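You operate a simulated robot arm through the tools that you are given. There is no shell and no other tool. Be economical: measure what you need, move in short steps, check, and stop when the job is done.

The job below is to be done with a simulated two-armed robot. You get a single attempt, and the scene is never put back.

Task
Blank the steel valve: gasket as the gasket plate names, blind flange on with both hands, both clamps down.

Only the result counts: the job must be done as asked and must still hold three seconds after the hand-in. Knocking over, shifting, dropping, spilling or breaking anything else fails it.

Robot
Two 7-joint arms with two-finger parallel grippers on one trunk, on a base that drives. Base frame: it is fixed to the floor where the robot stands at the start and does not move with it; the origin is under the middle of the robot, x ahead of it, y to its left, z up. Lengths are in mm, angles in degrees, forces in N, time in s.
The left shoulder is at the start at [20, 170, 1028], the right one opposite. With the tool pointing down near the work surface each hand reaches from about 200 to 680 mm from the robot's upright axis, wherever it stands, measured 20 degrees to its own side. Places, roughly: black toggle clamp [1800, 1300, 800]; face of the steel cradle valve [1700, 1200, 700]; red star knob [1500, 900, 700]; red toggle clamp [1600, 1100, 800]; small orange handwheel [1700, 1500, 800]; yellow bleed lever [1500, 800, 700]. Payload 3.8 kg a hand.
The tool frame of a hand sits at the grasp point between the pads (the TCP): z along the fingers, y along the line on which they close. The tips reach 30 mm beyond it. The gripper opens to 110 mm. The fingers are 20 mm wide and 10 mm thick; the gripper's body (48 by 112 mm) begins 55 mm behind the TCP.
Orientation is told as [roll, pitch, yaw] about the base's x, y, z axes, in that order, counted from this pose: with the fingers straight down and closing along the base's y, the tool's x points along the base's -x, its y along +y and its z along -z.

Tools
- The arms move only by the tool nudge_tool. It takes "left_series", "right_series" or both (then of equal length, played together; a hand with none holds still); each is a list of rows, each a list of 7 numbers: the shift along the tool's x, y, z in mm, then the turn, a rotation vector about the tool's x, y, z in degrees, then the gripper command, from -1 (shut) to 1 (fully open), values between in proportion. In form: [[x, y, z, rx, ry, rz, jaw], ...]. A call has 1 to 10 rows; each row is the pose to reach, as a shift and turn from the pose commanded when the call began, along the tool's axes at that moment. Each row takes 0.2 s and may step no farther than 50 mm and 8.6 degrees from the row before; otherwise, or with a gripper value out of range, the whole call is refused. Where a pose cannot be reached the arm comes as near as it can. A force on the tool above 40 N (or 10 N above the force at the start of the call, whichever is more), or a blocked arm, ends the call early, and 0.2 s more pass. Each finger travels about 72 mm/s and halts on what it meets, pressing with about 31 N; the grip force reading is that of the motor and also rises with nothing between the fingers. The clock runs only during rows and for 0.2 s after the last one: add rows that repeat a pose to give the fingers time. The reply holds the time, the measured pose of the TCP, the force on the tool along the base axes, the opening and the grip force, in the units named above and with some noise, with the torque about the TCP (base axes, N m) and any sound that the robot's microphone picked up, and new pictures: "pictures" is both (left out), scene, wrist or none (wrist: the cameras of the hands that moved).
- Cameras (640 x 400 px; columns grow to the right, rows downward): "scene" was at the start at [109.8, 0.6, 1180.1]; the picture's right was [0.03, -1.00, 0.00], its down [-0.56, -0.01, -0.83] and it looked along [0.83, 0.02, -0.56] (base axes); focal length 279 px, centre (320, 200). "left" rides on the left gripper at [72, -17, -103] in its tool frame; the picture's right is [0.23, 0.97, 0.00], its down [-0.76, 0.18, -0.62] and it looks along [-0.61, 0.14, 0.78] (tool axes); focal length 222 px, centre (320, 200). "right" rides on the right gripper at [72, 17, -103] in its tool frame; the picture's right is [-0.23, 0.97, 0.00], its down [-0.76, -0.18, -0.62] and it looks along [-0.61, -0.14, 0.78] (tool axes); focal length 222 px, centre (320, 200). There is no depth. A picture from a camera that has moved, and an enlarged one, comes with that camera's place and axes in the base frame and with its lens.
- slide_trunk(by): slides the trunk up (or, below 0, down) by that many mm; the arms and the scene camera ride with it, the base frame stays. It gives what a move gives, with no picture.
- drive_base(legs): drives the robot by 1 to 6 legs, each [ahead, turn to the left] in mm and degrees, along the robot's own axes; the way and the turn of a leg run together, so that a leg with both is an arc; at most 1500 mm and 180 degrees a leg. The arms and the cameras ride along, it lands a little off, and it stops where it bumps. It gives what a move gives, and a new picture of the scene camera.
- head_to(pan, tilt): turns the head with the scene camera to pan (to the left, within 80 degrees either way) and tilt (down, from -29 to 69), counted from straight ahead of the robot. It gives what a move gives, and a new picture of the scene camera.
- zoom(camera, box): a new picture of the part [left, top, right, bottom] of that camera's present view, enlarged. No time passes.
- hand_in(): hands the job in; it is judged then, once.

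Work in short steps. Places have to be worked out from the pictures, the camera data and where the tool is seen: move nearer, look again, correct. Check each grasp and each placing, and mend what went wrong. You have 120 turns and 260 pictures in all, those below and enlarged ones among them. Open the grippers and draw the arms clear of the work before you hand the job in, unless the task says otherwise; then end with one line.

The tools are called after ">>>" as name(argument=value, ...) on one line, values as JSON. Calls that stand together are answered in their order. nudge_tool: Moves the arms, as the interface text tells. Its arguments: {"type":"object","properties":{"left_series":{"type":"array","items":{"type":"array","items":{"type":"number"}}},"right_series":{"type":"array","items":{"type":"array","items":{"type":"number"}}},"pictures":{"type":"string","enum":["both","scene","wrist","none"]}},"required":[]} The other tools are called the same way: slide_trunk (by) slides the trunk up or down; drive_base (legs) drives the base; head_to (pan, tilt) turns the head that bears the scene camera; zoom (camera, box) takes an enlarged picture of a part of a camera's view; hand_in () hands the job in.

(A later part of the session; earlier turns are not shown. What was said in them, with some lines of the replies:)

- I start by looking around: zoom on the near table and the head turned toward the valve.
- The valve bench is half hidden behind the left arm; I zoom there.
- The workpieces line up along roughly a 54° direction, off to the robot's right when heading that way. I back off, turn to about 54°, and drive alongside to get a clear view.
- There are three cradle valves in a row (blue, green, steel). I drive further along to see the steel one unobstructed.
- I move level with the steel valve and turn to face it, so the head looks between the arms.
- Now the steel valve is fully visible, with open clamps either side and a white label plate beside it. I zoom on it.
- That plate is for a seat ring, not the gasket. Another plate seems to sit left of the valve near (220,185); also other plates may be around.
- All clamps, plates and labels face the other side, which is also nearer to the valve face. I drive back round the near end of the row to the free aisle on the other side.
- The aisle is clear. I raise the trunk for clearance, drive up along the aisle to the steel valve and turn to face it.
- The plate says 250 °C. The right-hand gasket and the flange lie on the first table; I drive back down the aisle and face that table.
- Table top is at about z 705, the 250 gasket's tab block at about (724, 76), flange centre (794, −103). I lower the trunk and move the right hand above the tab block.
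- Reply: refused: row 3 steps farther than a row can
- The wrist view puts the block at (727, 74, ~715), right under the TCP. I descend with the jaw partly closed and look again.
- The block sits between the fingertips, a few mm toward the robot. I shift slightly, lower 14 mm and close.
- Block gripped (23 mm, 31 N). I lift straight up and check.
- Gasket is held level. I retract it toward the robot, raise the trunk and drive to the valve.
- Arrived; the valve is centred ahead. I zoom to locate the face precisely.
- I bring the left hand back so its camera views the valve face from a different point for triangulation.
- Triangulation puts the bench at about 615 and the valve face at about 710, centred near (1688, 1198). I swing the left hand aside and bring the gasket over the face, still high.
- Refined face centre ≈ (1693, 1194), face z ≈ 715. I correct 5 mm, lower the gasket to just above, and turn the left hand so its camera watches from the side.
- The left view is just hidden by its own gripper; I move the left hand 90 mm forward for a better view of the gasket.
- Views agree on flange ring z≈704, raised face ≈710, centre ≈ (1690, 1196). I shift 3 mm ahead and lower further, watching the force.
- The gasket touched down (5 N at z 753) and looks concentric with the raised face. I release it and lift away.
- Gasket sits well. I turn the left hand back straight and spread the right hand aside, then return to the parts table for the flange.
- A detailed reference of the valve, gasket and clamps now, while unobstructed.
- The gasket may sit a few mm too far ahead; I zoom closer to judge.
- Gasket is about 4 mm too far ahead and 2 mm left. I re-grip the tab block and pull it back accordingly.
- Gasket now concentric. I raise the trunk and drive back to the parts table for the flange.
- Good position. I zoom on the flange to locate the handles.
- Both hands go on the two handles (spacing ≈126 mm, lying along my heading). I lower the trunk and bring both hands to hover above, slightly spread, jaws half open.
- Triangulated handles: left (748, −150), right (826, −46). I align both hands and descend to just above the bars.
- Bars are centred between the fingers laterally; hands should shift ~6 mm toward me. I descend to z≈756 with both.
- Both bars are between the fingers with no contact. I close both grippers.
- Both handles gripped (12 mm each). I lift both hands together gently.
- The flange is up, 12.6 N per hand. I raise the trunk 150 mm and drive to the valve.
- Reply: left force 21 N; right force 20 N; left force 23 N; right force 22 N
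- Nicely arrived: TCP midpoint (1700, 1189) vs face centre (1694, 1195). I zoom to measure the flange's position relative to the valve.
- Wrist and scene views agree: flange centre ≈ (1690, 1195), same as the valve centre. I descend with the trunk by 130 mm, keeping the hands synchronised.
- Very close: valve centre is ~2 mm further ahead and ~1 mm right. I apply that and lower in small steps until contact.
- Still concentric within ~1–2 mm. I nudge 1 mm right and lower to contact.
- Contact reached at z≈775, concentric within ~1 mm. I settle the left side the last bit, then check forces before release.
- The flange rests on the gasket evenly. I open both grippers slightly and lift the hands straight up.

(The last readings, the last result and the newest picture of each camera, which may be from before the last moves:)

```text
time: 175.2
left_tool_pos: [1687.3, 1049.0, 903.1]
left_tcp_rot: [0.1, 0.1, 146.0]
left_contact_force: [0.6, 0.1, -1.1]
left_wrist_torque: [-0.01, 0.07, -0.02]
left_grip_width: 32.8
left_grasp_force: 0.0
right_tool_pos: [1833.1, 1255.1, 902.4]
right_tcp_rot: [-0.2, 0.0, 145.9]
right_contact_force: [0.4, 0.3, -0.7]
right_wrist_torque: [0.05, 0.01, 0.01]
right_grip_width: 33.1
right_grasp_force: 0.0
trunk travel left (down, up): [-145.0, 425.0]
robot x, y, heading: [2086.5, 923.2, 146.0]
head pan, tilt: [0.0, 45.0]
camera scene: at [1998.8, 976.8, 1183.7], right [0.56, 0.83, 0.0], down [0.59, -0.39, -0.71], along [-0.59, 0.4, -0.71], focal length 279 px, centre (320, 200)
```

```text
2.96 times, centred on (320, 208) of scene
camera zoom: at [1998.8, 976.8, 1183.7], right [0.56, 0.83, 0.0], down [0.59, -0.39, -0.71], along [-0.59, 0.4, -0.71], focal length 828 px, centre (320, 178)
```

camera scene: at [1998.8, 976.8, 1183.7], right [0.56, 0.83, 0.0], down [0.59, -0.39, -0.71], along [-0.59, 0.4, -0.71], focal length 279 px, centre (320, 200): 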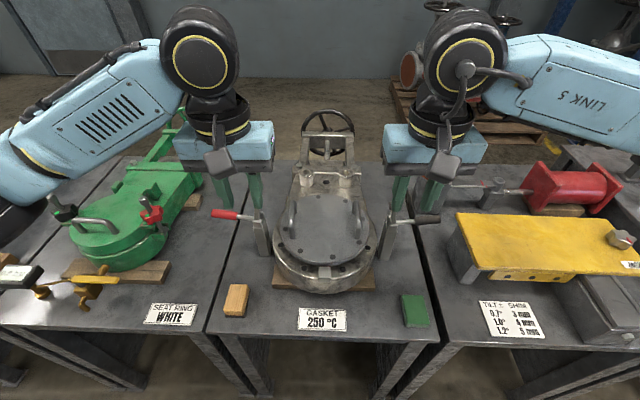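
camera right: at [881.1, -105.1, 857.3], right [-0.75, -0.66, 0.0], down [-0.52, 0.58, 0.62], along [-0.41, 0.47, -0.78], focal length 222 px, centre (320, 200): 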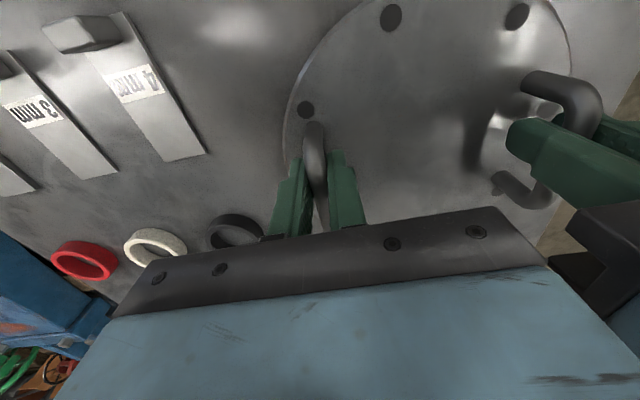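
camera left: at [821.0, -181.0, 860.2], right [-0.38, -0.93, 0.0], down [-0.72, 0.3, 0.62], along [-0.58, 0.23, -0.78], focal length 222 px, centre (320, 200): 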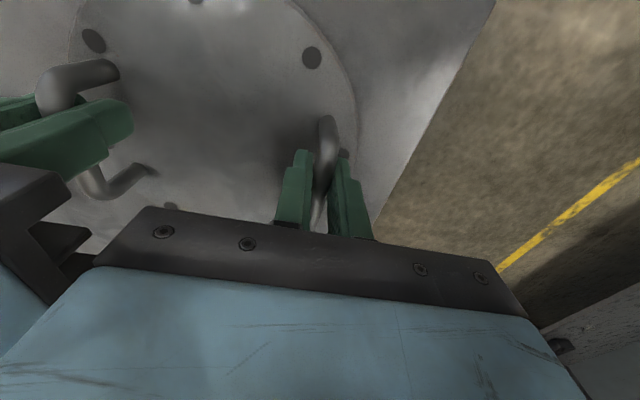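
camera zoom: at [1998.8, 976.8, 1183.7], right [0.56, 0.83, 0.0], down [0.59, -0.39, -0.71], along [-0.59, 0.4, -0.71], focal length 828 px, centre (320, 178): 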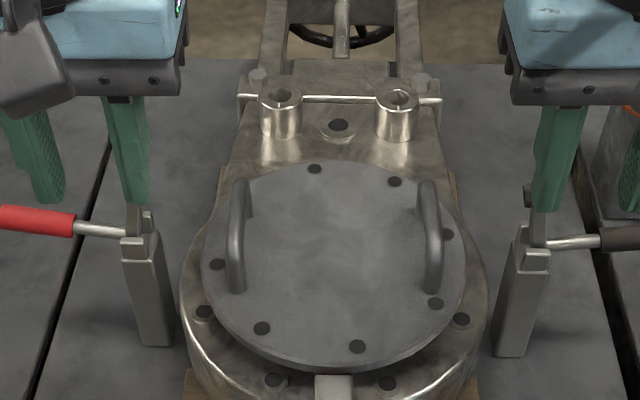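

The flange is seated and centred. The clamps have arms upright with handles outward; I'll grip each handle with the closing direction along my heading and swing it up and inward. First I turn both hands ~90° and move above the handles.

>>> nudge_tool(left_series=[[-8, 9, 0, 0, 0, 8.5, 0], [-16, 18, 0, 0, 0, 17, 0], [-24, 27, 0, 0, 0, 25.5, 0], [-32, 36, 0, 0, 0, 34, 0], [-40, 45, 0, 0, 0, 42.5, 0], [-48, 55, 0, 0, 0, 51, 0], [-56, 65, 0, 0, 0, 59.5, 0], [-65, 75, 0, 0, 0, 68, 0], [-74, 84, 0, 0, 0, 76.5, 0], [-83, 92, 0, 0, 0, 85, 0]], right_series=[[-8, -9, 0, 0, 0, -8.5, 0], [-16, -17, 0, 0, 0, -17, 0], [-24, -26, 0, 0, 0, -25.5, 0], [-32, -34, 0, 0, 0, -34, 0], [-40, -43, 0, 0, 0, -42.5, 0], [-48, -52, 0, 0, 0, -51, 0], [-56, -60, 0, 0, 0, -59.5, 0], [-65, -68, 0, 0, 0, -68, 0], [-74, -76, 0, 0, 0, -76.5, 0], [-81, -85, 0, 0, 0, -85, 0]])

```text
time: 177.4
left_tool_pos: [1565.6, 1021.6, 902.2]
left_tcp_rot: [-0.1, 0.2, 60.9]
left_contact_force: [0.9, 0.6, 0.3]
left_wrist_torque: [0.0, 0.0, -0.02]
left_grip_width: 55.2
left_grasp_force: 0.1
right_tool_pos: [1830.4, 1194.5, 928.2]
right_tcp_rot: [0.0, 0.2, -135.2]
right_contact_force: [0.6, 0.3, 0.6]
right_wrist_torque: [-0.04, 0.0, -0.01]
right_grip_width: 55.0
right_grasp_force: 0.0
right hand out of reach, approached as far as the arm can: row 7, 8, 9, 10
trunk travel left (down, up): [-145.0, 425.0]
robot x, y, heading: [2083.7, 922.2, 146.0]
head pan, tilt: [0.0, 45.0]
camera scene: at [1998.1, 978.6, 1183.5], right [0.56, 0.83, 0.0], down [0.59, -0.4, -0.71], along [-0.59, 0.39, -0.71], focal length 279 px, centre (320, 200)
camera right: at [1893.1, 1233.9, 1031.0], right [0.53, -0.85, 0.0], down [-0.67, -0.41, 0.62], along [-0.53, -0.33, -0.78], focal length 222 px, centre (320, 200)
camera left: at [1545.8, 950.0, 1006.9], right [-0.96, 0.27, 0.0], down [0.21, 0.75, 0.62], along [0.17, 0.6, -0.78], focal length 222 px, centre (320, 200)
```

scene: 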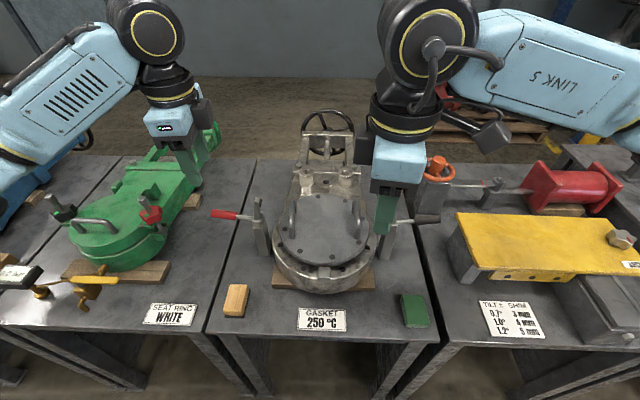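
right: 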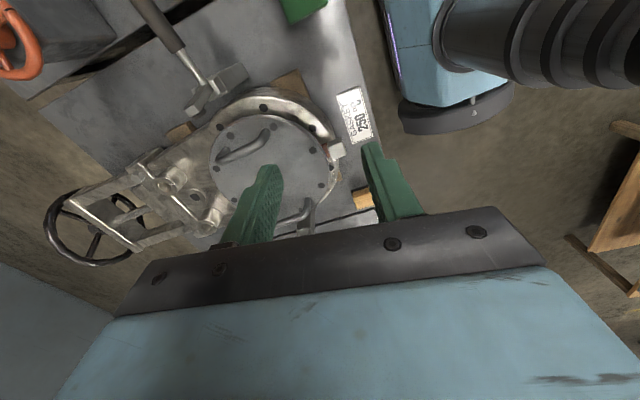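
left: 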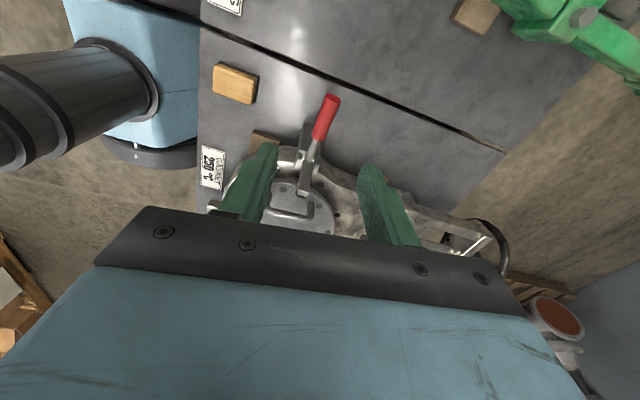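

Left hand is above the red handle (I estimate handle z≈765). The right hand was limited; I'll deal with it separately. I zoom on the clamps' geometry.

>>> zoom(camera="left", box=[255, 80, 375, 220])

>>> zoom(camera="scene", box=[200, 185, 300, 260])

```text
2.86 times, centred on (315, 150) of left
camera zoom: at [1545.8, 950.0, 1006.9], right [-0.96, 0.27, 0.0], down [0.21, 0.75, 0.62], along [0.17, 0.6, -0.78], focal length 635 px, centre (334, 343)
```

zoom: 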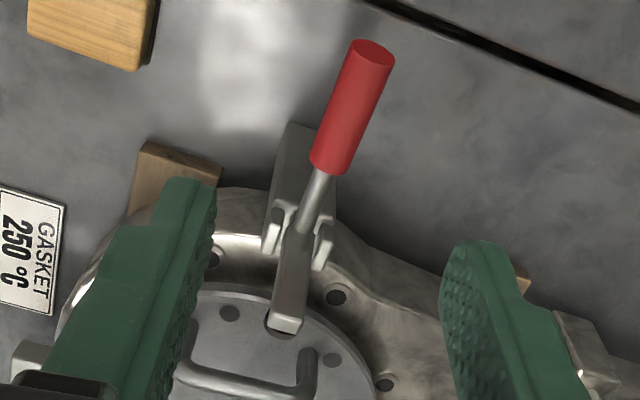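

```text
5.33 times, centred on (250, 222) of scene
camera zoom: at [1998.1, 978.6, 1183.5], right [0.56, 0.83, 0.0], down [0.59, -0.4, -0.71], along [-0.59, 0.39, -0.71], focal length 1490 px, centre (693, 80)
```

zoom: 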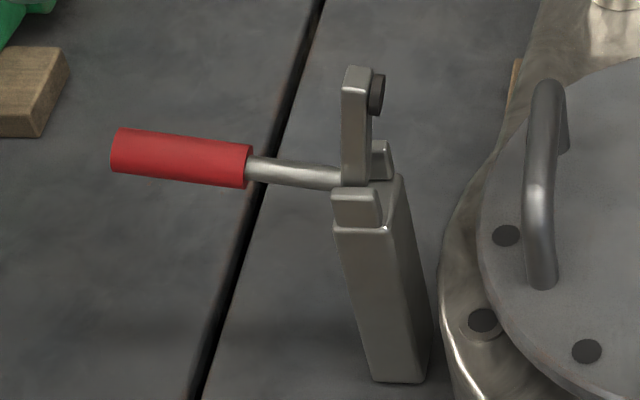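

Pivot of the red clamp ≈ (1602, 1085, 737); handle rises outward with its grip centre ≈ (1562, 1028, 755). I lower the left hand over the red handle.

>>> nudge_tool(left_series=[[-4, 6, 30, 0, 0, 6, 0], [-4, 6, 75, 0, 0, 6, 0], [-4, 6, 110, 0, 0, 6, 0], [-4, 6, 125, 0, 0, 6, 0]], pictures="wrist")

>>> zoom(camera="scene", box=[170, 150, 320, 262])

```text
time: 178.4
left_tool_pos: [1562.3, 1025.1, 779.0]
left_tcp_rot: [0.1, 0.0, 55.0]
left_contact_force: [-0.2, -0.8, 0.4]
left_wrist_torque: [0.02, 0.01, 0.0]
left_grip_width: 55.0
left_grasp_force: 0.0
right_tool_pos: [1829.3, 1193.3, 928.5]
right_tcp_rot: [0.0, 0.1, -135.1]
right_contact_force: [-0.5, 0.6, -0.8]
right_wrist_torque: [-0.01, 0.0, -0.02]
right_grip_width: 55.1
right_grasp_force: 0.2
trunk travel left (down, up): [-145.0, 425.0]
robot x, y, heading: [2084.1, 922.5, 146.0]
head pan, tilt: [0.0, 45.0]
camera left: at [1535.4, 957.4, 881.9], right [-0.93, 0.37, 0.0], down [0.29, 0.73, 0.62], along [0.23, 0.58, -0.78], focal length 222 px, centre (320, 200)
```

left: 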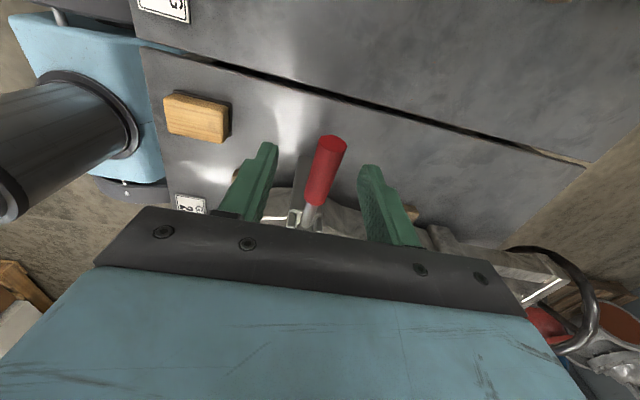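

```text
3.57 times, centred on (245, 206) of scene
camera zoom: at [1998.1, 977.2, 1183.7], right [0.56, 0.83, 0.0], down [0.59, -0.4, -0.71], along [-0.59, 0.4, -0.71], focal length 998 px, centre (588, 179)
```

zoom: 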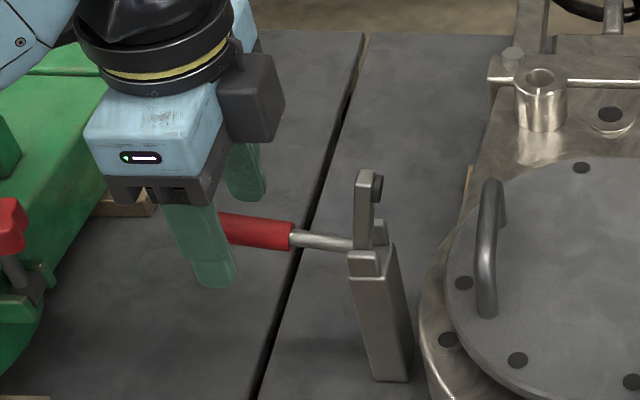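

Fingers straddle the handle's outer end; I shift 8 mm inward, lower 25 mm and close on it.

>>> nudge_tool(left_series=[[-8, 3, 12, 0, 0, 0, 0], [-8, 3, 25, 0, 0, 0, 0], [-8, 3, 25, 0, 0, 0, -1], [-8, 3, 25, 0, 0, 0, -1], [-8, 3, 25, 0, 0, 0, -1]], pictures="wrist")

```text
time: 179.6
left_tool_pos: [1564.3, 1033.2, 754.5]
left_tcp_rot: [0.0, 0.1, 54.9]
left_contact_force: [-6.4, 4.1, -1.6]
left_wrist_torque: [-0.08, 0.02, -0.66]
left_grip_width: 17.7
left_grasp_force: 44.6
right_tool_pos: [1829.1, 1194.0, 928.0]
right_tcp_rot: [0.0, 0.0, -135.2]
right_contact_force: [0.6, 0.5, 0.4]
right_wrist_torque: [0.01, -0.02, -0.02]
right_grip_width: 54.8
right_grasp_force: 0.0
trunk travel left (down, up): [-145.0, 425.0]
robot x, y, heading: [2081.8, 918.8, 145.9]
head pan, tilt: [0.0, 45.0]
camera left: at [1537.3, 966.0, 857.0], right [-0.93, 0.37, 0.0], down [0.29, 0.73, 0.62], along [0.23, 0.58, -0.78], focal length 222 px, centre (320, 200)
```

left: 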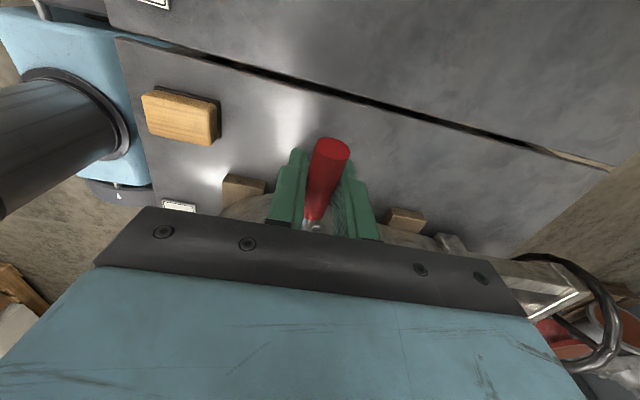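

Handle gripped. I swing it along the arc about the pivot in small steps, starting to ~45°.

>>> nudge_tool(left_series=[[-2, 0, -7, 0, 0, 0, -1], [-6, 0, -14.5, 0, 0, 0, -1], [-11, 0, -22, 0, 0, 0, -1], [-17, 0, -29.5, 0, 0, 0, -1]], pictures="scene")

>>> zoom(camera="scene", box=[170, 150, 320, 262])

```text
time: 180.6
left_tool_pos: [1572.1, 1045.5, 783.0]
left_tcp_rot: [-0.3, 0.2, 55.2]
left_contact_force: [-15.2, -11.9, -9.6]
left_wrist_torque: [-1.25, 0.49, -0.8]
left_grip_width: 17.7
left_grasp_force: 45.5
right_tool_pos: [1829.6, 1192.6, 929.0]
right_tcp_rot: [-0.1, 0.2, -135.1]
right_contact_force: [1.0, -0.3, -0.6]
right_wrist_torque: [-0.01, 0.0, 0.0]
right_grip_width: 55.1
right_grasp_force: 0.1
trunk travel left (down, up): [-145.0, 425.0]
robot x, y, heading: [2081.8, 920.5, 146.5]
head pan, tilt: [0.0, 45.0]
camera scene: at [1996.2, 976.3, 1183.6], right [0.56, 0.83, 0.0], down [0.59, -0.39, -0.71], along [-0.59, 0.4, -0.71], focal length 279 px, centre (320, 200)
```

scene: 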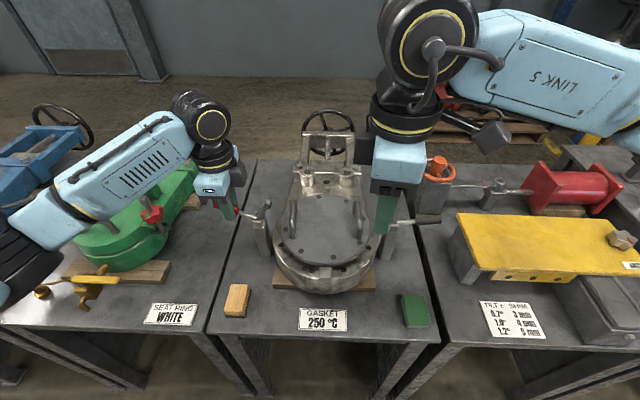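

```text
3.57 times, centred on (245, 206) of scene
camera zoom: at [1996.2, 976.3, 1183.6], right [0.56, 0.83, 0.0], down [0.59, -0.39, -0.71], along [-0.59, 0.4, -0.71], focal length 998 px, centre (588, 179)
```

zoom: 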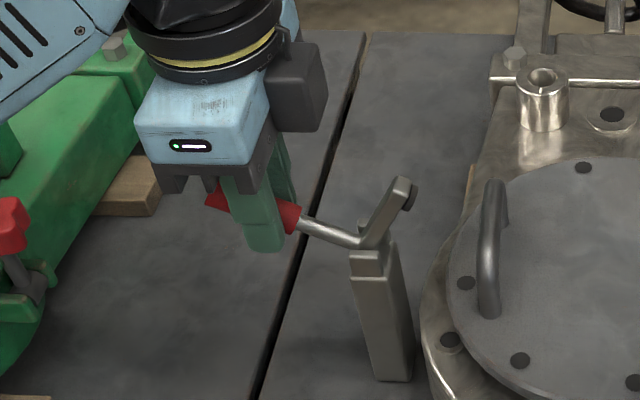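

The arm swings as intended (~25° so far). The pivot seems a bit higher; I adjust the arc and continue to ~70°.

>>> nudge_tool(left_series=[[-4, 0, -7, 0, 0, 0, -1], [-10, 0, -14, 0, 0, 0, -1], [-17, 0, -18.5, 0, 0, 0, -1], [-25, 0, -21.7, 0, 0, 0, -1]], pictures="none")

>>> zoom(camera="scene", box=[170, 150, 320, 262])

```text
time: 181.6
left_tool_pos: [1587.1, 1066.9, 805.7]
left_tcp_rot: [-0.1, 0.1, 55.3]
left_contact_force: [-9.0, -19.7, -2.6]
left_wrist_torque: [-1.26, 0.71, -0.08]
left_grip_width: 17.6
left_grasp_force: 44.9
right_tool_pos: [1829.0, 1193.7, 928.9]
right_tcp_rot: [-0.1, 0.2, -135.0]
right_contact_force: [-0.1, -0.1, 0.0]
right_wrist_torque: [0.03, 0.01, 0.02]
right_grip_width: 54.9
right_grasp_force: 0.1
trunk travel left (down, up): [-145.0, 425.0]
robot x, y, heading: [2084.7, 922.3, 146.1]
head pan, tilt: [0.0, 45.0]
```

```text
3.57 times, centred on (245, 206) of scene
camera zoom: at [1997.2, 975.5, 1183.7], right [0.56, 0.83, 0.0], down [0.59, -0.39, -0.71], along [-0.59, 0.4, -0.71], focal length 998 px, centre (588, 179)
```

zoom: 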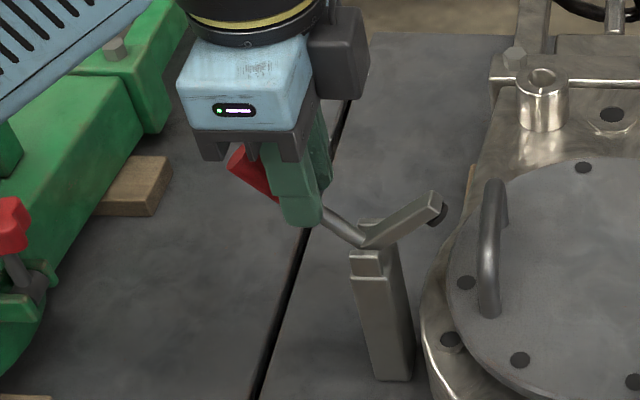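

The arm is at ~45°. The handle is low in the pads, but as it becomes vertical it will lie along them; I continue mostly inward with a little lift.

>>> nudge_tool(left_series=[[-8, 0, -4, 0, 0, 0, -1], [-16, 0, -7, 0, 0, 0, -1], [-24, 0, -10, 0, 0, 0, -1]], pictures="none")

>>> zoom(camera="scene", box=[170, 150, 320, 262])

```text
time: 182.4
left_tool_pos: [1602.9, 1088.5, 814.4]
left_tcp_rot: [0.0, -0.1, 55.1]
left_contact_force: [0.2, -0.7, 0.6]
left_wrist_torque: [0.04, -0.03, 0.0]
left_grip_width: 0.3
left_grasp_force: 37.9
right_tool_pos: [1829.2, 1193.9, 929.7]
right_tcp_rot: [-0.1, 0.0, -135.1]
right_contact_force: [0.0, -0.6, -0.6]
right_wrist_torque: [0.04, 0.01, -0.01]
right_grip_width: 55.0
right_grasp_force: 0.2
trunk travel left (down, up): [-145.0, 425.0]
robot x, y, heading: [2082.7, 922.9, 145.9]
head pan, tilt: [0.0, 45.0]
```

```text
3.57 times, centred on (245, 206) of scene
camera zoom: at [1998.1, 977.1, 1183.7], right [0.56, 0.83, 0.0], down [0.59, -0.4, -0.71], along [-0.59, 0.4, -0.71], focal length 998 px, centre (588, 179)
```

zoom: 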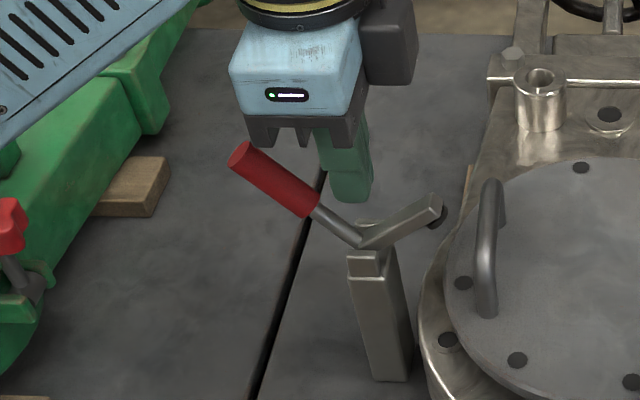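

The handle slipped out but the clamp stays at ~45°. I go over to the outside with fingers shut and push the handle inward.

>>> nudge_tool(left_series=[[0, 0, -40, 0, 0, 0, -1], [0, 0, -75, 0, 0, 0, -1], [48, 0, -75, 0, 0, 0, -1], [92, 0, -75, 0, 0, 0, -1], [92, 0, -35, 0, 0, 0, -1], [92, 0, 0, 0, 0, 0, -1]], pictures="wrist")

>>> zoom(camera="scene", box=[170, 150, 320, 262])

```text
time: 183.8
left_tool_pos: [1548.5, 1011.9, 814.0]
left_tcp_rot: [0.1, 0.1, 55.0]
left_contact_force: [0.5, -0.4, 0.0]
left_wrist_torque: [-0.03, 0.0, 0.02]
left_grip_width: 0.0
left_grasp_force: 38.1
right_tool_pos: [1830.3, 1193.7, 929.2]
right_tcp_rot: [0.1, 0.1, -135.1]
right_contact_force: [0.4, -0.5, 0.1]
right_wrist_torque: [-0.01, -0.02, 0.0]
right_grip_width: 55.2
right_grasp_force: 0.1
trunk travel left (down, up): [-145.0, 425.0]
robot x, y, heading: [2083.9, 923.4, 146.0]
head pan, tilt: [0.0, 45.0]
camera left: at [1522.4, 943.6, 917.2], right [-0.93, 0.37, 0.0], down [0.29, 0.73, 0.62], along [0.23, 0.58, -0.78], focal length 222 px, centre (320, 200)
```

left: 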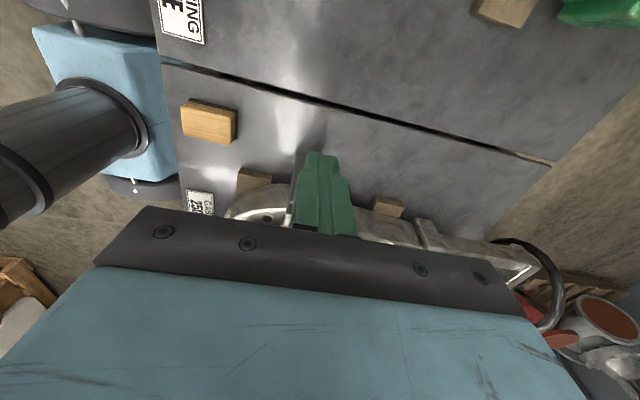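

```text
3.57 times, centred on (245, 206) of scene
camera zoom: at [1998.0, 977.2, 1183.6], right [0.56, 0.83, 0.0], down [0.59, -0.4, -0.71], along [-0.59, 0.4, -0.71], focal length 998 px, centre (588, 179)
```

zoom: 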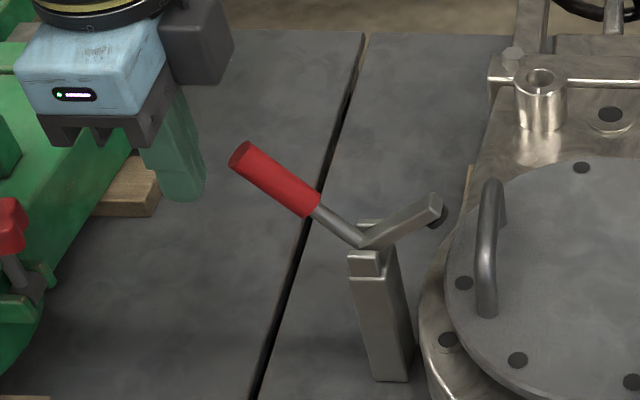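

Fingers are outside the handle. I push inward gradually, watching force.

>>> nudge_tool(left_series=[[-12, 0, 0, 0, 0, 0, -1], [-24, 0, 0, 0, 0, 0, -1], [-34, 0, 0, 0, 0, 0, -1], [-44, 0, 0, 0, 0, 0, -1], [-54, 0, 0, 0, 0, 0, -1], [-62, 0, 0, 0, 0, 0, -1]], pictures="none")

>>> zoom(camera="scene", box=[170, 150, 320, 262])

```text
time: 185.2
left_tool_pos: [1585.5, 1062.6, 813.3]
left_tcp_rot: [-0.1, 0.1, 55.0]
left_contact_force: [0.2, 0.4, 0.2]
left_wrist_torque: [0.0, 0.0, 0.02]
left_grip_width: 0.0
left_grasp_force: 37.7
right_tool_pos: [1830.4, 1194.4, 929.4]
right_tcp_rot: [-0.1, 0.1, -135.2]
right_contact_force: [-0.6, 0.2, -0.1]
right_wrist_torque: [0.02, 0.02, 0.0]
right_grip_width: 55.0
right_grasp_force: 0.1
trunk travel left (down, up): [-145.0, 425.0]
robot x, y, heading: [2082.8, 921.3, 146.1]
head pan, tilt: [0.0, 45.0]
```

```text
3.57 times, centred on (245, 206) of scene
camera zoom: at [1998.2, 977.3, 1183.7], right [0.56, 0.83, 0.0], down [0.59, -0.4, -0.71], along [-0.59, 0.4, -0.71], focal length 998 px, centre (588, 179)
```

zoom: 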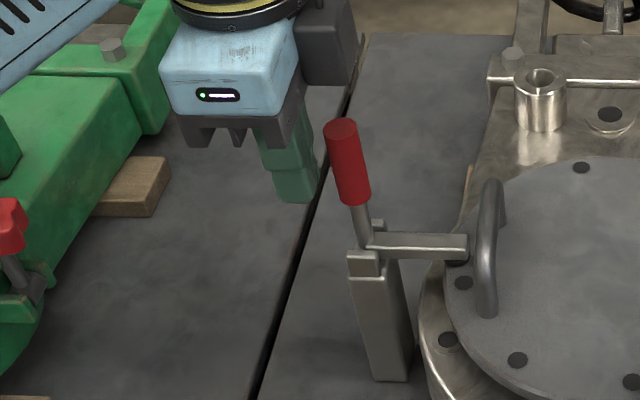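

The red clamp snapped down over the flange rim. I push slightly more to confirm it's home.

>>> nudge_tool(left_series=[[-6, 0, 0, 0, 0, 0, -1], [-12, 0, 0, 0, 0, 0, -1], [-16, 0, 0, 0, 0, 0, -1], [-20, 0, 0, 0, 0, 0, -1]], pictures="none")

>>> zoom(camera="scene", box=[200, 150, 440, 290])

```text
time: 186.2
left_tool_pos: [1592.4, 1073.1, 813.2]
left_tcp_rot: [-0.2, 0.5, 55.5]
left_contact_force: [-15.6, -34.0, 8.0]
left_wrist_torque: [0.29, -0.15, -0.13]
left_grip_width: 0.0
left_grasp_force: 37.9
right_tool_pos: [1827.7, 1191.4, 928.8]
right_tcp_rot: [-0.1, 0.2, -135.1]
right_contact_force: [0.9, -0.8, -0.5]
right_wrist_torque: [0.02, 0.03, 0.0]
right_grip_width: 55.0
right_grasp_force: 0.0
trunk travel left (down, up): [-145.0, 425.0]
robot x, y, heading: [2082.6, 920.8, 146.4]
head pan, tilt: [0.0, 45.0]
```

```text
2.67 times, centred on (320, 220) of scene
camera zoom: at [1996.9, 973.2, 1183.9], right [0.56, 0.83, 0.0], down [0.59, -0.39, -0.71], along [-0.59, 0.4, -0.71], focal length 745 px, centre (320, 147)
```

zoom: 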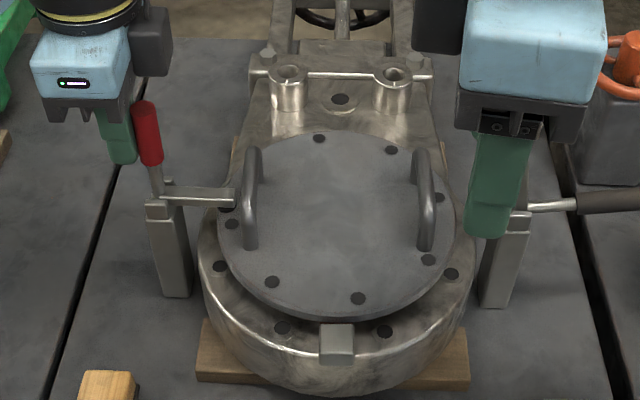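

Red clamp is firmly home (37 N with no movement). I withdraw the left hand and turn the right hand back, moving it above the outside of the black clamp's arm.

>>> nudge_tool(left_series=[[20, 0, 0, 0, 0, 0, -1], [40, 0, -10, 0, 0, 0, -1], [60, 0, -50, 0, 0, 0, -1], [80, 0, -95, 0, 0, 0, -1], [100, 0, -130, 0, 0, 0, -1], [100, 0, -130, 0, 0, 0, -1], [100, 0, -130, 0, 0, 0, -1], [100, 0, -130, 0, 0, 0, -1], [100, 0, -130, 0, 0, 0, -1], [100, 0, -130, 0, 0, 0, -1]], right_series=[[7, -14, 0, 0, 0, 8, 0], [14, -27, 0, 0, 0, 16, 0], [21, -41, 0, 0, 0, 24, 0], [28, -55, 0, 0, 0, 32, 0], [35, -69, 0, 0, 0, 40, -0.5], [42, -82, 0, 0, 0, 48, -1], [49, -96, 0, 0, 0, 56, -1], [56, -110, 0, 0, 0, 64, -1], [63, -123, 0, 0, 0, 72, -1], [69, -137, 0, 0, 0, 80, -1]])

```text
time: 188.4
left_tool_pos: [1539.6, 998.1, 944.9]
left_tcp_rot: [-0.1, 0.0, 55.0]
left_contact_force: [0.0, -0.9, -0.6]
left_wrist_torque: [-0.01, -0.04, -0.03]
left_grip_width: 0.0
left_grasp_force: 37.6
right_tool_pos: [1782.0, 1341.7, 928.4]
right_tcp_rot: [-0.1, -0.1, 144.6]
right_contact_force: [-1.0, 0.3, 0.2]
right_wrist_torque: [0.02, -0.01, 0.01]
right_grip_width: 0.0
right_grasp_force: 30.6
trunk travel left (down, up): [-145.0, 425.0]
robot x, y, heading: [2081.0, 923.0, 146.0]
head pan, tilt: [0.0, 45.0]
camera scene: at [1998.1, 977.3, 1183.7], right [0.56, 0.83, 0.0], down [0.59, -0.4, -0.71], along [-0.59, 0.4, -0.71], focal length 279 px, centre (320, 200)
camera right: at [1831.4, 1284.8, 1030.7], right [-0.75, -0.66, 0.0], down [-0.52, 0.58, 0.62], along [-0.41, 0.47, -0.78], focal length 222 px, centre (320, 200)
camera left: at [1512.1, 930.2, 1048.0], right [-0.93, 0.37, 0.0], down [0.29, 0.73, 0.62], along [0.23, 0.58, -0.78], focal length 222 px, centre (320, 200)
```

scene: 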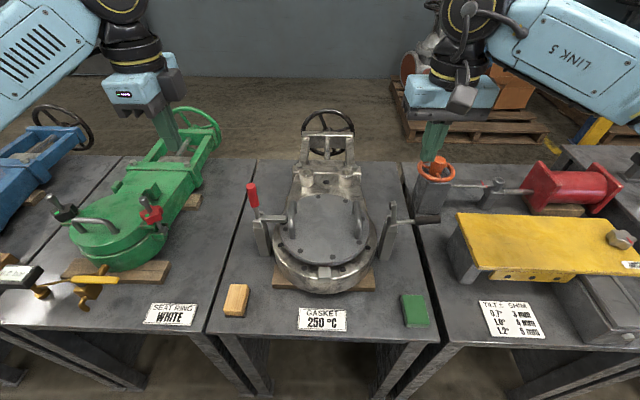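
right: 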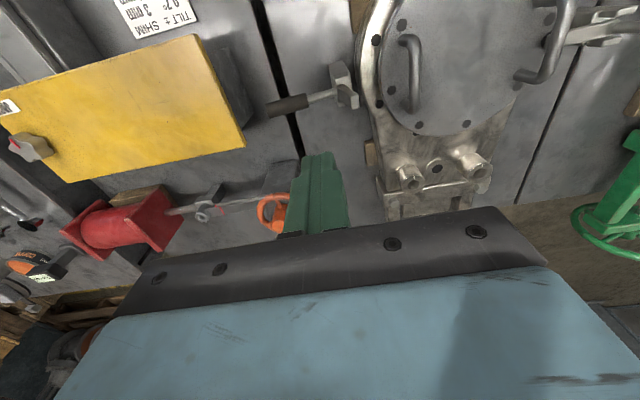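
left: 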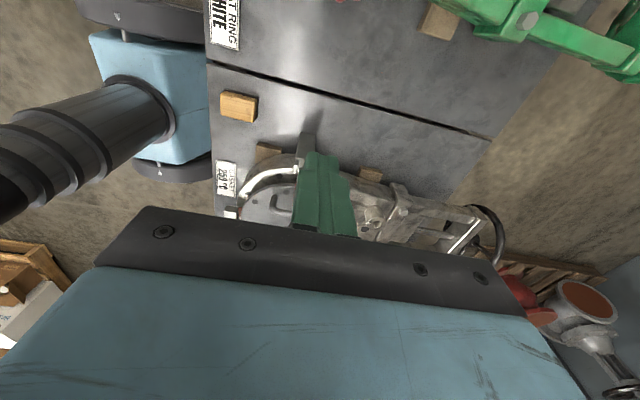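

I zoom on the black clamp from both cameras to place the finger.

>>> zoom(camera="right", box=[250, 40, 410, 140])

>>> zoom(camera="scene", box=[340, 185, 460, 265])

```text
4.00 times, centred on (330, 90) of right
camera zoom: at [1831.4, 1284.8, 1030.7], right [-0.75, -0.66, 0.0], down [-0.52, 0.58, 0.62], along [-0.41, 0.47, -0.78], focal length 888 px, centre (280, 640)
```

zoom: 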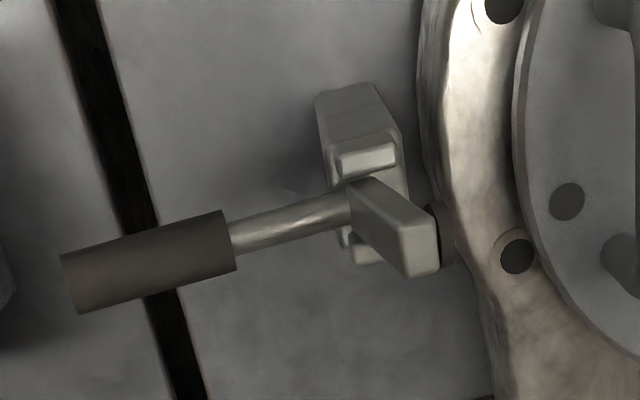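

```text
5.00 times, centred on (400, 225) of scene
camera zoom: at [1998.1, 977.3, 1183.7], right [0.56, 0.83, 0.0], down [0.59, -0.4, -0.71], along [-0.59, 0.4, -0.71], focal length 1397 px, centre (-80, 75)
```

zoom: 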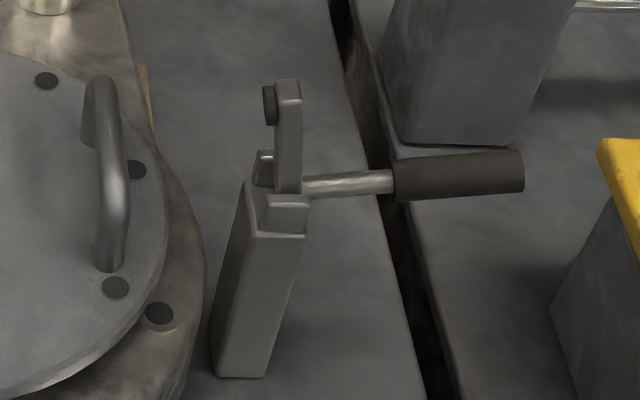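

Black clamp's arm top is at (1763, 1309, 800). I lower the closed fingers outside the arm, above its rod.

>>> nudge_tool(right_series=[[3, 2, 45, 0, 0, 0, -1], [3, 2, 90, 0, 0, 0, -1], [3, 2, 126, 0, 0, 0, -1]], pictures="none")

>>> zoom(camera="scene", box=[340, 165, 460, 265])

```text
time: 189.2
left_tool_pos: [1539.4, 999.1, 945.6]
left_tcp_rot: [-0.2, 0.1, 55.1]
left_contact_force: [-0.1, -0.6, 0.2]
left_wrist_torque: [0.02, 0.0, 0.0]
left_grip_width: 0.0
left_grasp_force: 37.2
right_tool_pos: [1783.8, 1336.8, 801.4]
right_tcp_rot: [-0.1, 0.0, 144.8]
right_contact_force: [0.1, 0.1, -0.8]
right_wrist_torque: [0.01, 0.04, 0.0]
right_grip_width: 0.0
right_grasp_force: 31.0
trunk travel left (down, up): [-145.0, 425.0]
robot x, y, heading: [2081.6, 920.8, 146.0]
head pan, tilt: [0.0, 45.0]
```

```text
4.00 times, centred on (400, 215) of scene
camera zoom: at [1998.2, 977.3, 1183.7], right [0.56, 0.83, 0.0], down [0.59, -0.4, -0.71], along [-0.59, 0.4, -0.71], focal length 1118 px, centre (0, 140)
```

zoom: 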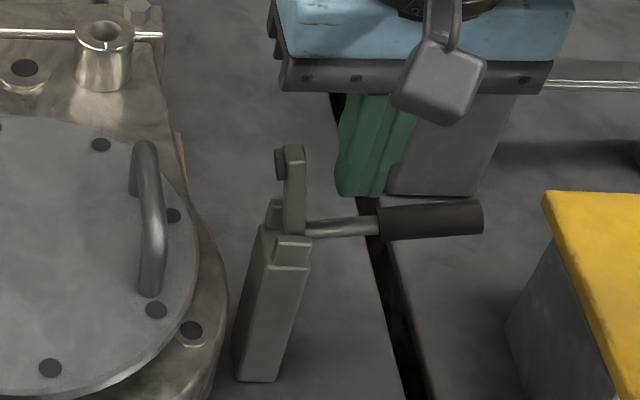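

Fingers are in place beside the arm. I push inward gradually.

>>> nudge_tool(right_series=[[0, 10, 0, 0, 0, 0, -1], [0, 18, 0, 0, 0, 0, -1], [0, 26, 0, 0, 0, 0, -1], [0, 34, 0, 0, 0, 0, -1], [0, 42, 1, 0, 0, 0, -1], [0, 50, 3, 0, 0, 0, -1]], pictures="none")

>>> zoom(camera="scene", box=[340, 165, 460, 265])

```text
time: 190.6
left_tool_pos: [1539.7, 997.3, 943.8]
left_tcp_rot: [-0.1, 0.1, 55.0]
left_contact_force: [-0.4, -0.5, -0.5]
left_wrist_torque: [0.0, 0.0, 0.01]
left_grip_width: 0.2
left_grasp_force: 37.6
right_tool_pos: [1754.6, 1295.9, 800.3]
right_tcp_rot: [0.0, 0.0, 144.8]
right_contact_force: [0.3, -0.5, 0.3]
right_wrist_torque: [-0.01, 0.02, -0.02]
right_grip_width: 0.0
right_grasp_force: 30.9
trunk travel left (down, up): [-145.0, 425.0]
robot x, y, heading: [2083.2, 922.2, 145.9]
head pan, tilt: [0.0, 45.0]
```

```text
4.00 times, centred on (400, 215) of scene
camera zoom: at [1998.2, 977.1, 1183.7], right [0.56, 0.83, 0.0], down [0.59, -0.4, -0.71], along [-0.59, 0.4, -0.71], focal length 1118 px, centre (0, 140)
```

zoom: 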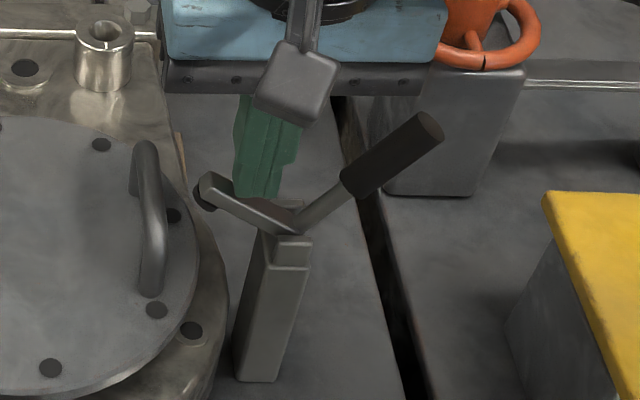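

The black clamp's arm is at ~45° and stays. I go over to the outside of its handle.

>>> nudge_tool(right_series=[[0, 0, -40, 0, 0, 0, -1], [0, 0, -80, 0, 0, 0, -1], [0, -45, -80, 0, 0, 0, -1], [0, -90, -80, 0, 0, 0, -1], [0, -130, -80, 0, 0, 0, -1], [0, -130, -45, 0, 0, 0, -1], [0, -130, -14, 0, 0, 0, -1]], pictures="none")

>>> zoom(camera="scene", box=[340, 150, 500, 265])

```text
time: 192.2
left_tool_pos: [1539.7, 999.6, 945.6]
left_tcp_rot: [-0.1, 0.1, 55.0]
left_contact_force: [0.7, -0.2, -0.7]
left_wrist_torque: [-0.01, 0.0, -0.01]
left_grip_width: 0.0
left_grasp_force: 38.0
right_tool_pos: [1829.5, 1403.0, 814.3]
right_tcp_rot: [-0.1, 0.0, 144.9]
right_contact_force: [0.3, 0.3, -0.2]
right_wrist_torque: [-0.01, -0.01, 0.0]
right_grip_width: 0.0
right_grasp_force: 31.1
trunk travel left (down, up): [-145.0, 425.0]
robot x, y, heading: [2083.7, 921.3, 146.1]
head pan, tilt: [0.0, 45.0]
```

```text
3.48 times, centred on (420, 208) of scene
camera zoom: at [1998.1, 977.3, 1183.6], right [0.56, 0.83, 0.0], down [0.59, -0.4, -0.71], along [-0.59, 0.4, -0.71], focal length 972 px, centre (-28, 174)
```

zoom: 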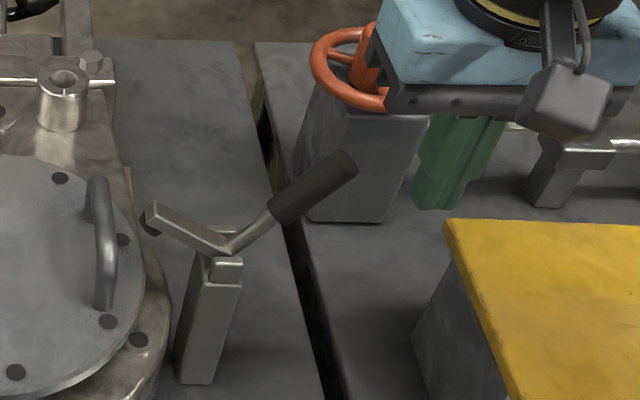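

Fingers are outside the black handle; I push inward.

>>> nudge_tool(right_series=[[0, 14, 0, 0, 0, 0, -1], [0, 28, 0, 0, 0, 0, -1], [0, 40, 0, 0, 0, 0, -1], [0, 50, 0, 0, 0, 0, -1], [0, 60, 0, 0, 0, 0, -1], [0, 70, 0, 0, 0, 0, -1], [0, 77, 0, 0, 0, 0, -1], [0, 83, 0, 0, 0, 0, -1], [0, 88, 0, 0, 0, 0, -1], [0, 92, 0, 0, 0, 0, -1]], pictures="none")

>>> zoom(camera="scene", box=[230, 150, 430, 285])

```text
time: 194.4
left_tool_pos: [1541.0, 1000.1, 945.2]
left_tcp_rot: [0.1, 0.3, 55.0]
left_contact_force: [0.3, 0.3, 0.0]
left_wrist_torque: [0.0, 0.01, 0.0]
left_grip_width: 0.1
left_grasp_force: 37.8
right_tool_pos: [1780.9, 1333.1, 814.8]
right_tcp_rot: [-0.5, 0.0, 144.4]
right_contact_force: [23.0, 25.7, 8.4]
right_wrist_torque: [-0.27, 0.25, 0.08]
right_grip_width: 0.2
right_grasp_force: 30.9
trunk travel left (down, up): [-145.0, 425.0]
robot x, y, heading: [2083.0, 925.7, 145.9]
head pan, tilt: [0.0, 45.0]
```

```text
2.96 times, centred on (330, 218) of scene
camera zoom: at [2001.3, 979.6, 1183.9], right [0.56, 0.83, 0.0], down [0.58, -0.4, -0.71], along [-0.59, 0.39, -0.71], focal length 828 px, centre (290, 148)
```

zoom: 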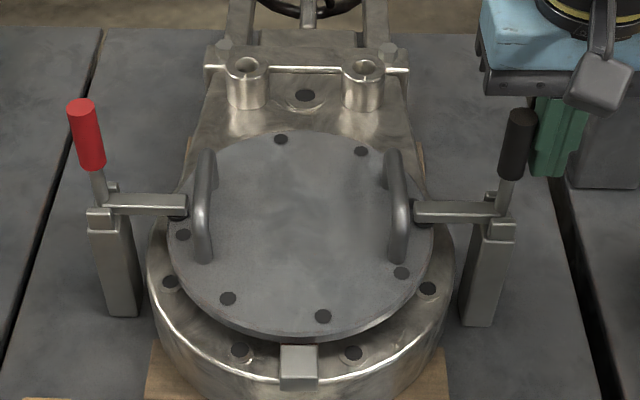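

Both clamps are down on the flange rim. I back the right hand off, raise both hands, and open the grippers.

>>> nudge_tool(right_series=[[0, -15, 0, 0, 0, 0, -1], [0, -40, 0, 0, 0, 0, -1], [0, -60, -40, 0, 0, 0, -1], [0, -60, -85, 0, 0, 0, 0], [10, -60, -130, 0, 0, 0, 0.5], [40, -60, -160, 0, 0, 0, 1]], left_series=[[0, 0, 0, 0, 0, 0, -1], [0, 0, -20, 0, 0, 0, -1], [0, 0, -40, 0, 0, 0, 0], [0, 0, -60, 0, 0, 0, 0.5], [0, 0, -60, 0, 0, 0, 1], [0, 0, -60, 0, 0, 0, 1]], pictures="none")

>>> drive_base(legs=[[-200, 0]])

>>> zoom(camera="scene", box=[220, 110, 420, 240])

```text
time: 195.8
left_tool_pos: [1539.0, 996.9, 1004.6]
left_tcp_rot: [0.0, 0.1, 55.0]
left_contact_force: [0.2, -0.4, -0.4]
left_wrist_torque: [-0.01, -0.03, 0.0]
left_grip_width: 109.9
left_grasp_force: 0.1
right_tool_pos: [1844.7, 1352.4, 974.3]
right_tcp_rot: [-0.1, 0.0, 144.9]
right_contact_force: [-0.5, 0.1, 0.3]
right_wrist_torque: [-0.02, -0.01, -0.01]
right_grip_width: 107.4
right_grasp_force: 0.1
trunk travel left (down, up): [-145.0, 425.0]
robot x, y, heading: [2082.6, 921.3, 146.1]
head pan, tilt: [0.0, 45.0]
```

```text
time: 197.4
left_tool_pos: [1705.1, 886.0, 1004.6]
left_tcp_rot: [0.0, 0.1, 55.1]
left_contact_force: [0.0, 0.1, 0.5]
left_wrist_torque: [0.04, -0.01, 0.0]
left_grip_width: 109.7
left_grasp_force: 0.1
right_tool_pos: [2009.1, 1240.7, 973.2]
right_tcp_rot: [-0.1, 0.0, 144.8]
right_contact_force: [-0.6, 0.0, -0.3]
right_wrist_torque: [0.0, 0.01, -0.01]
right_grip_width: 110.2
right_grasp_force: 0.1
trunk travel left (down, up): [-145.0, 425.0]
robot x, y, heading: [2246.2, 812.0, 146.2]
head pan, tilt: [0.0, 45.0]
camera scene: at [2163.9, 865.5, 1183.8], right [0.56, 0.83, 0.0], down [0.59, -0.39, -0.71], along [-0.59, 0.4, -0.71], focal length 279 px, centre (320, 200)
```

scene: 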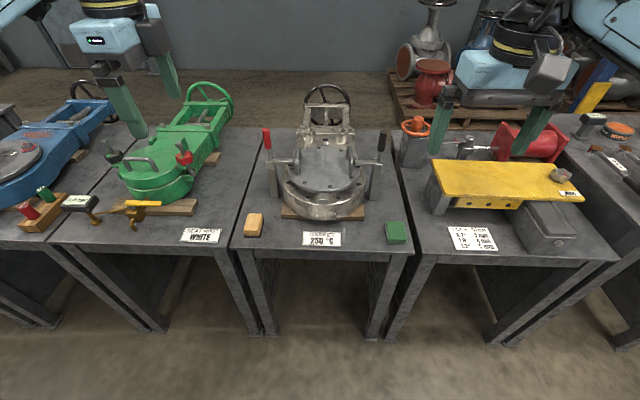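

```text
3.08 times, centred on (320, 175) of scene
camera zoom: at [2163.9, 865.5, 1183.8], right [0.56, 0.83, 0.0], down [0.59, -0.39, -0.71], along [-0.59, 0.4, -0.71], focal length 860 px, centre (320, 277)
```

zoom: 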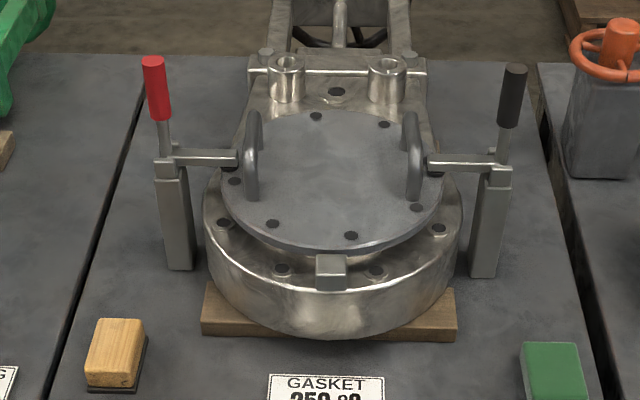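

Gasket 250 °C under the flange, the flange seated and centred, both clamps down, hands clear and open. I hand the job in.

>>> hand_in()

```text
The job is handed in.
```

The steel valve is blanked: the 250 °C gasket is on the face, the blind flange was set on it with both hands, and the red and black clamps are both down. I handed the job in with the grippers open and the arms clear, but no verdict has come back.
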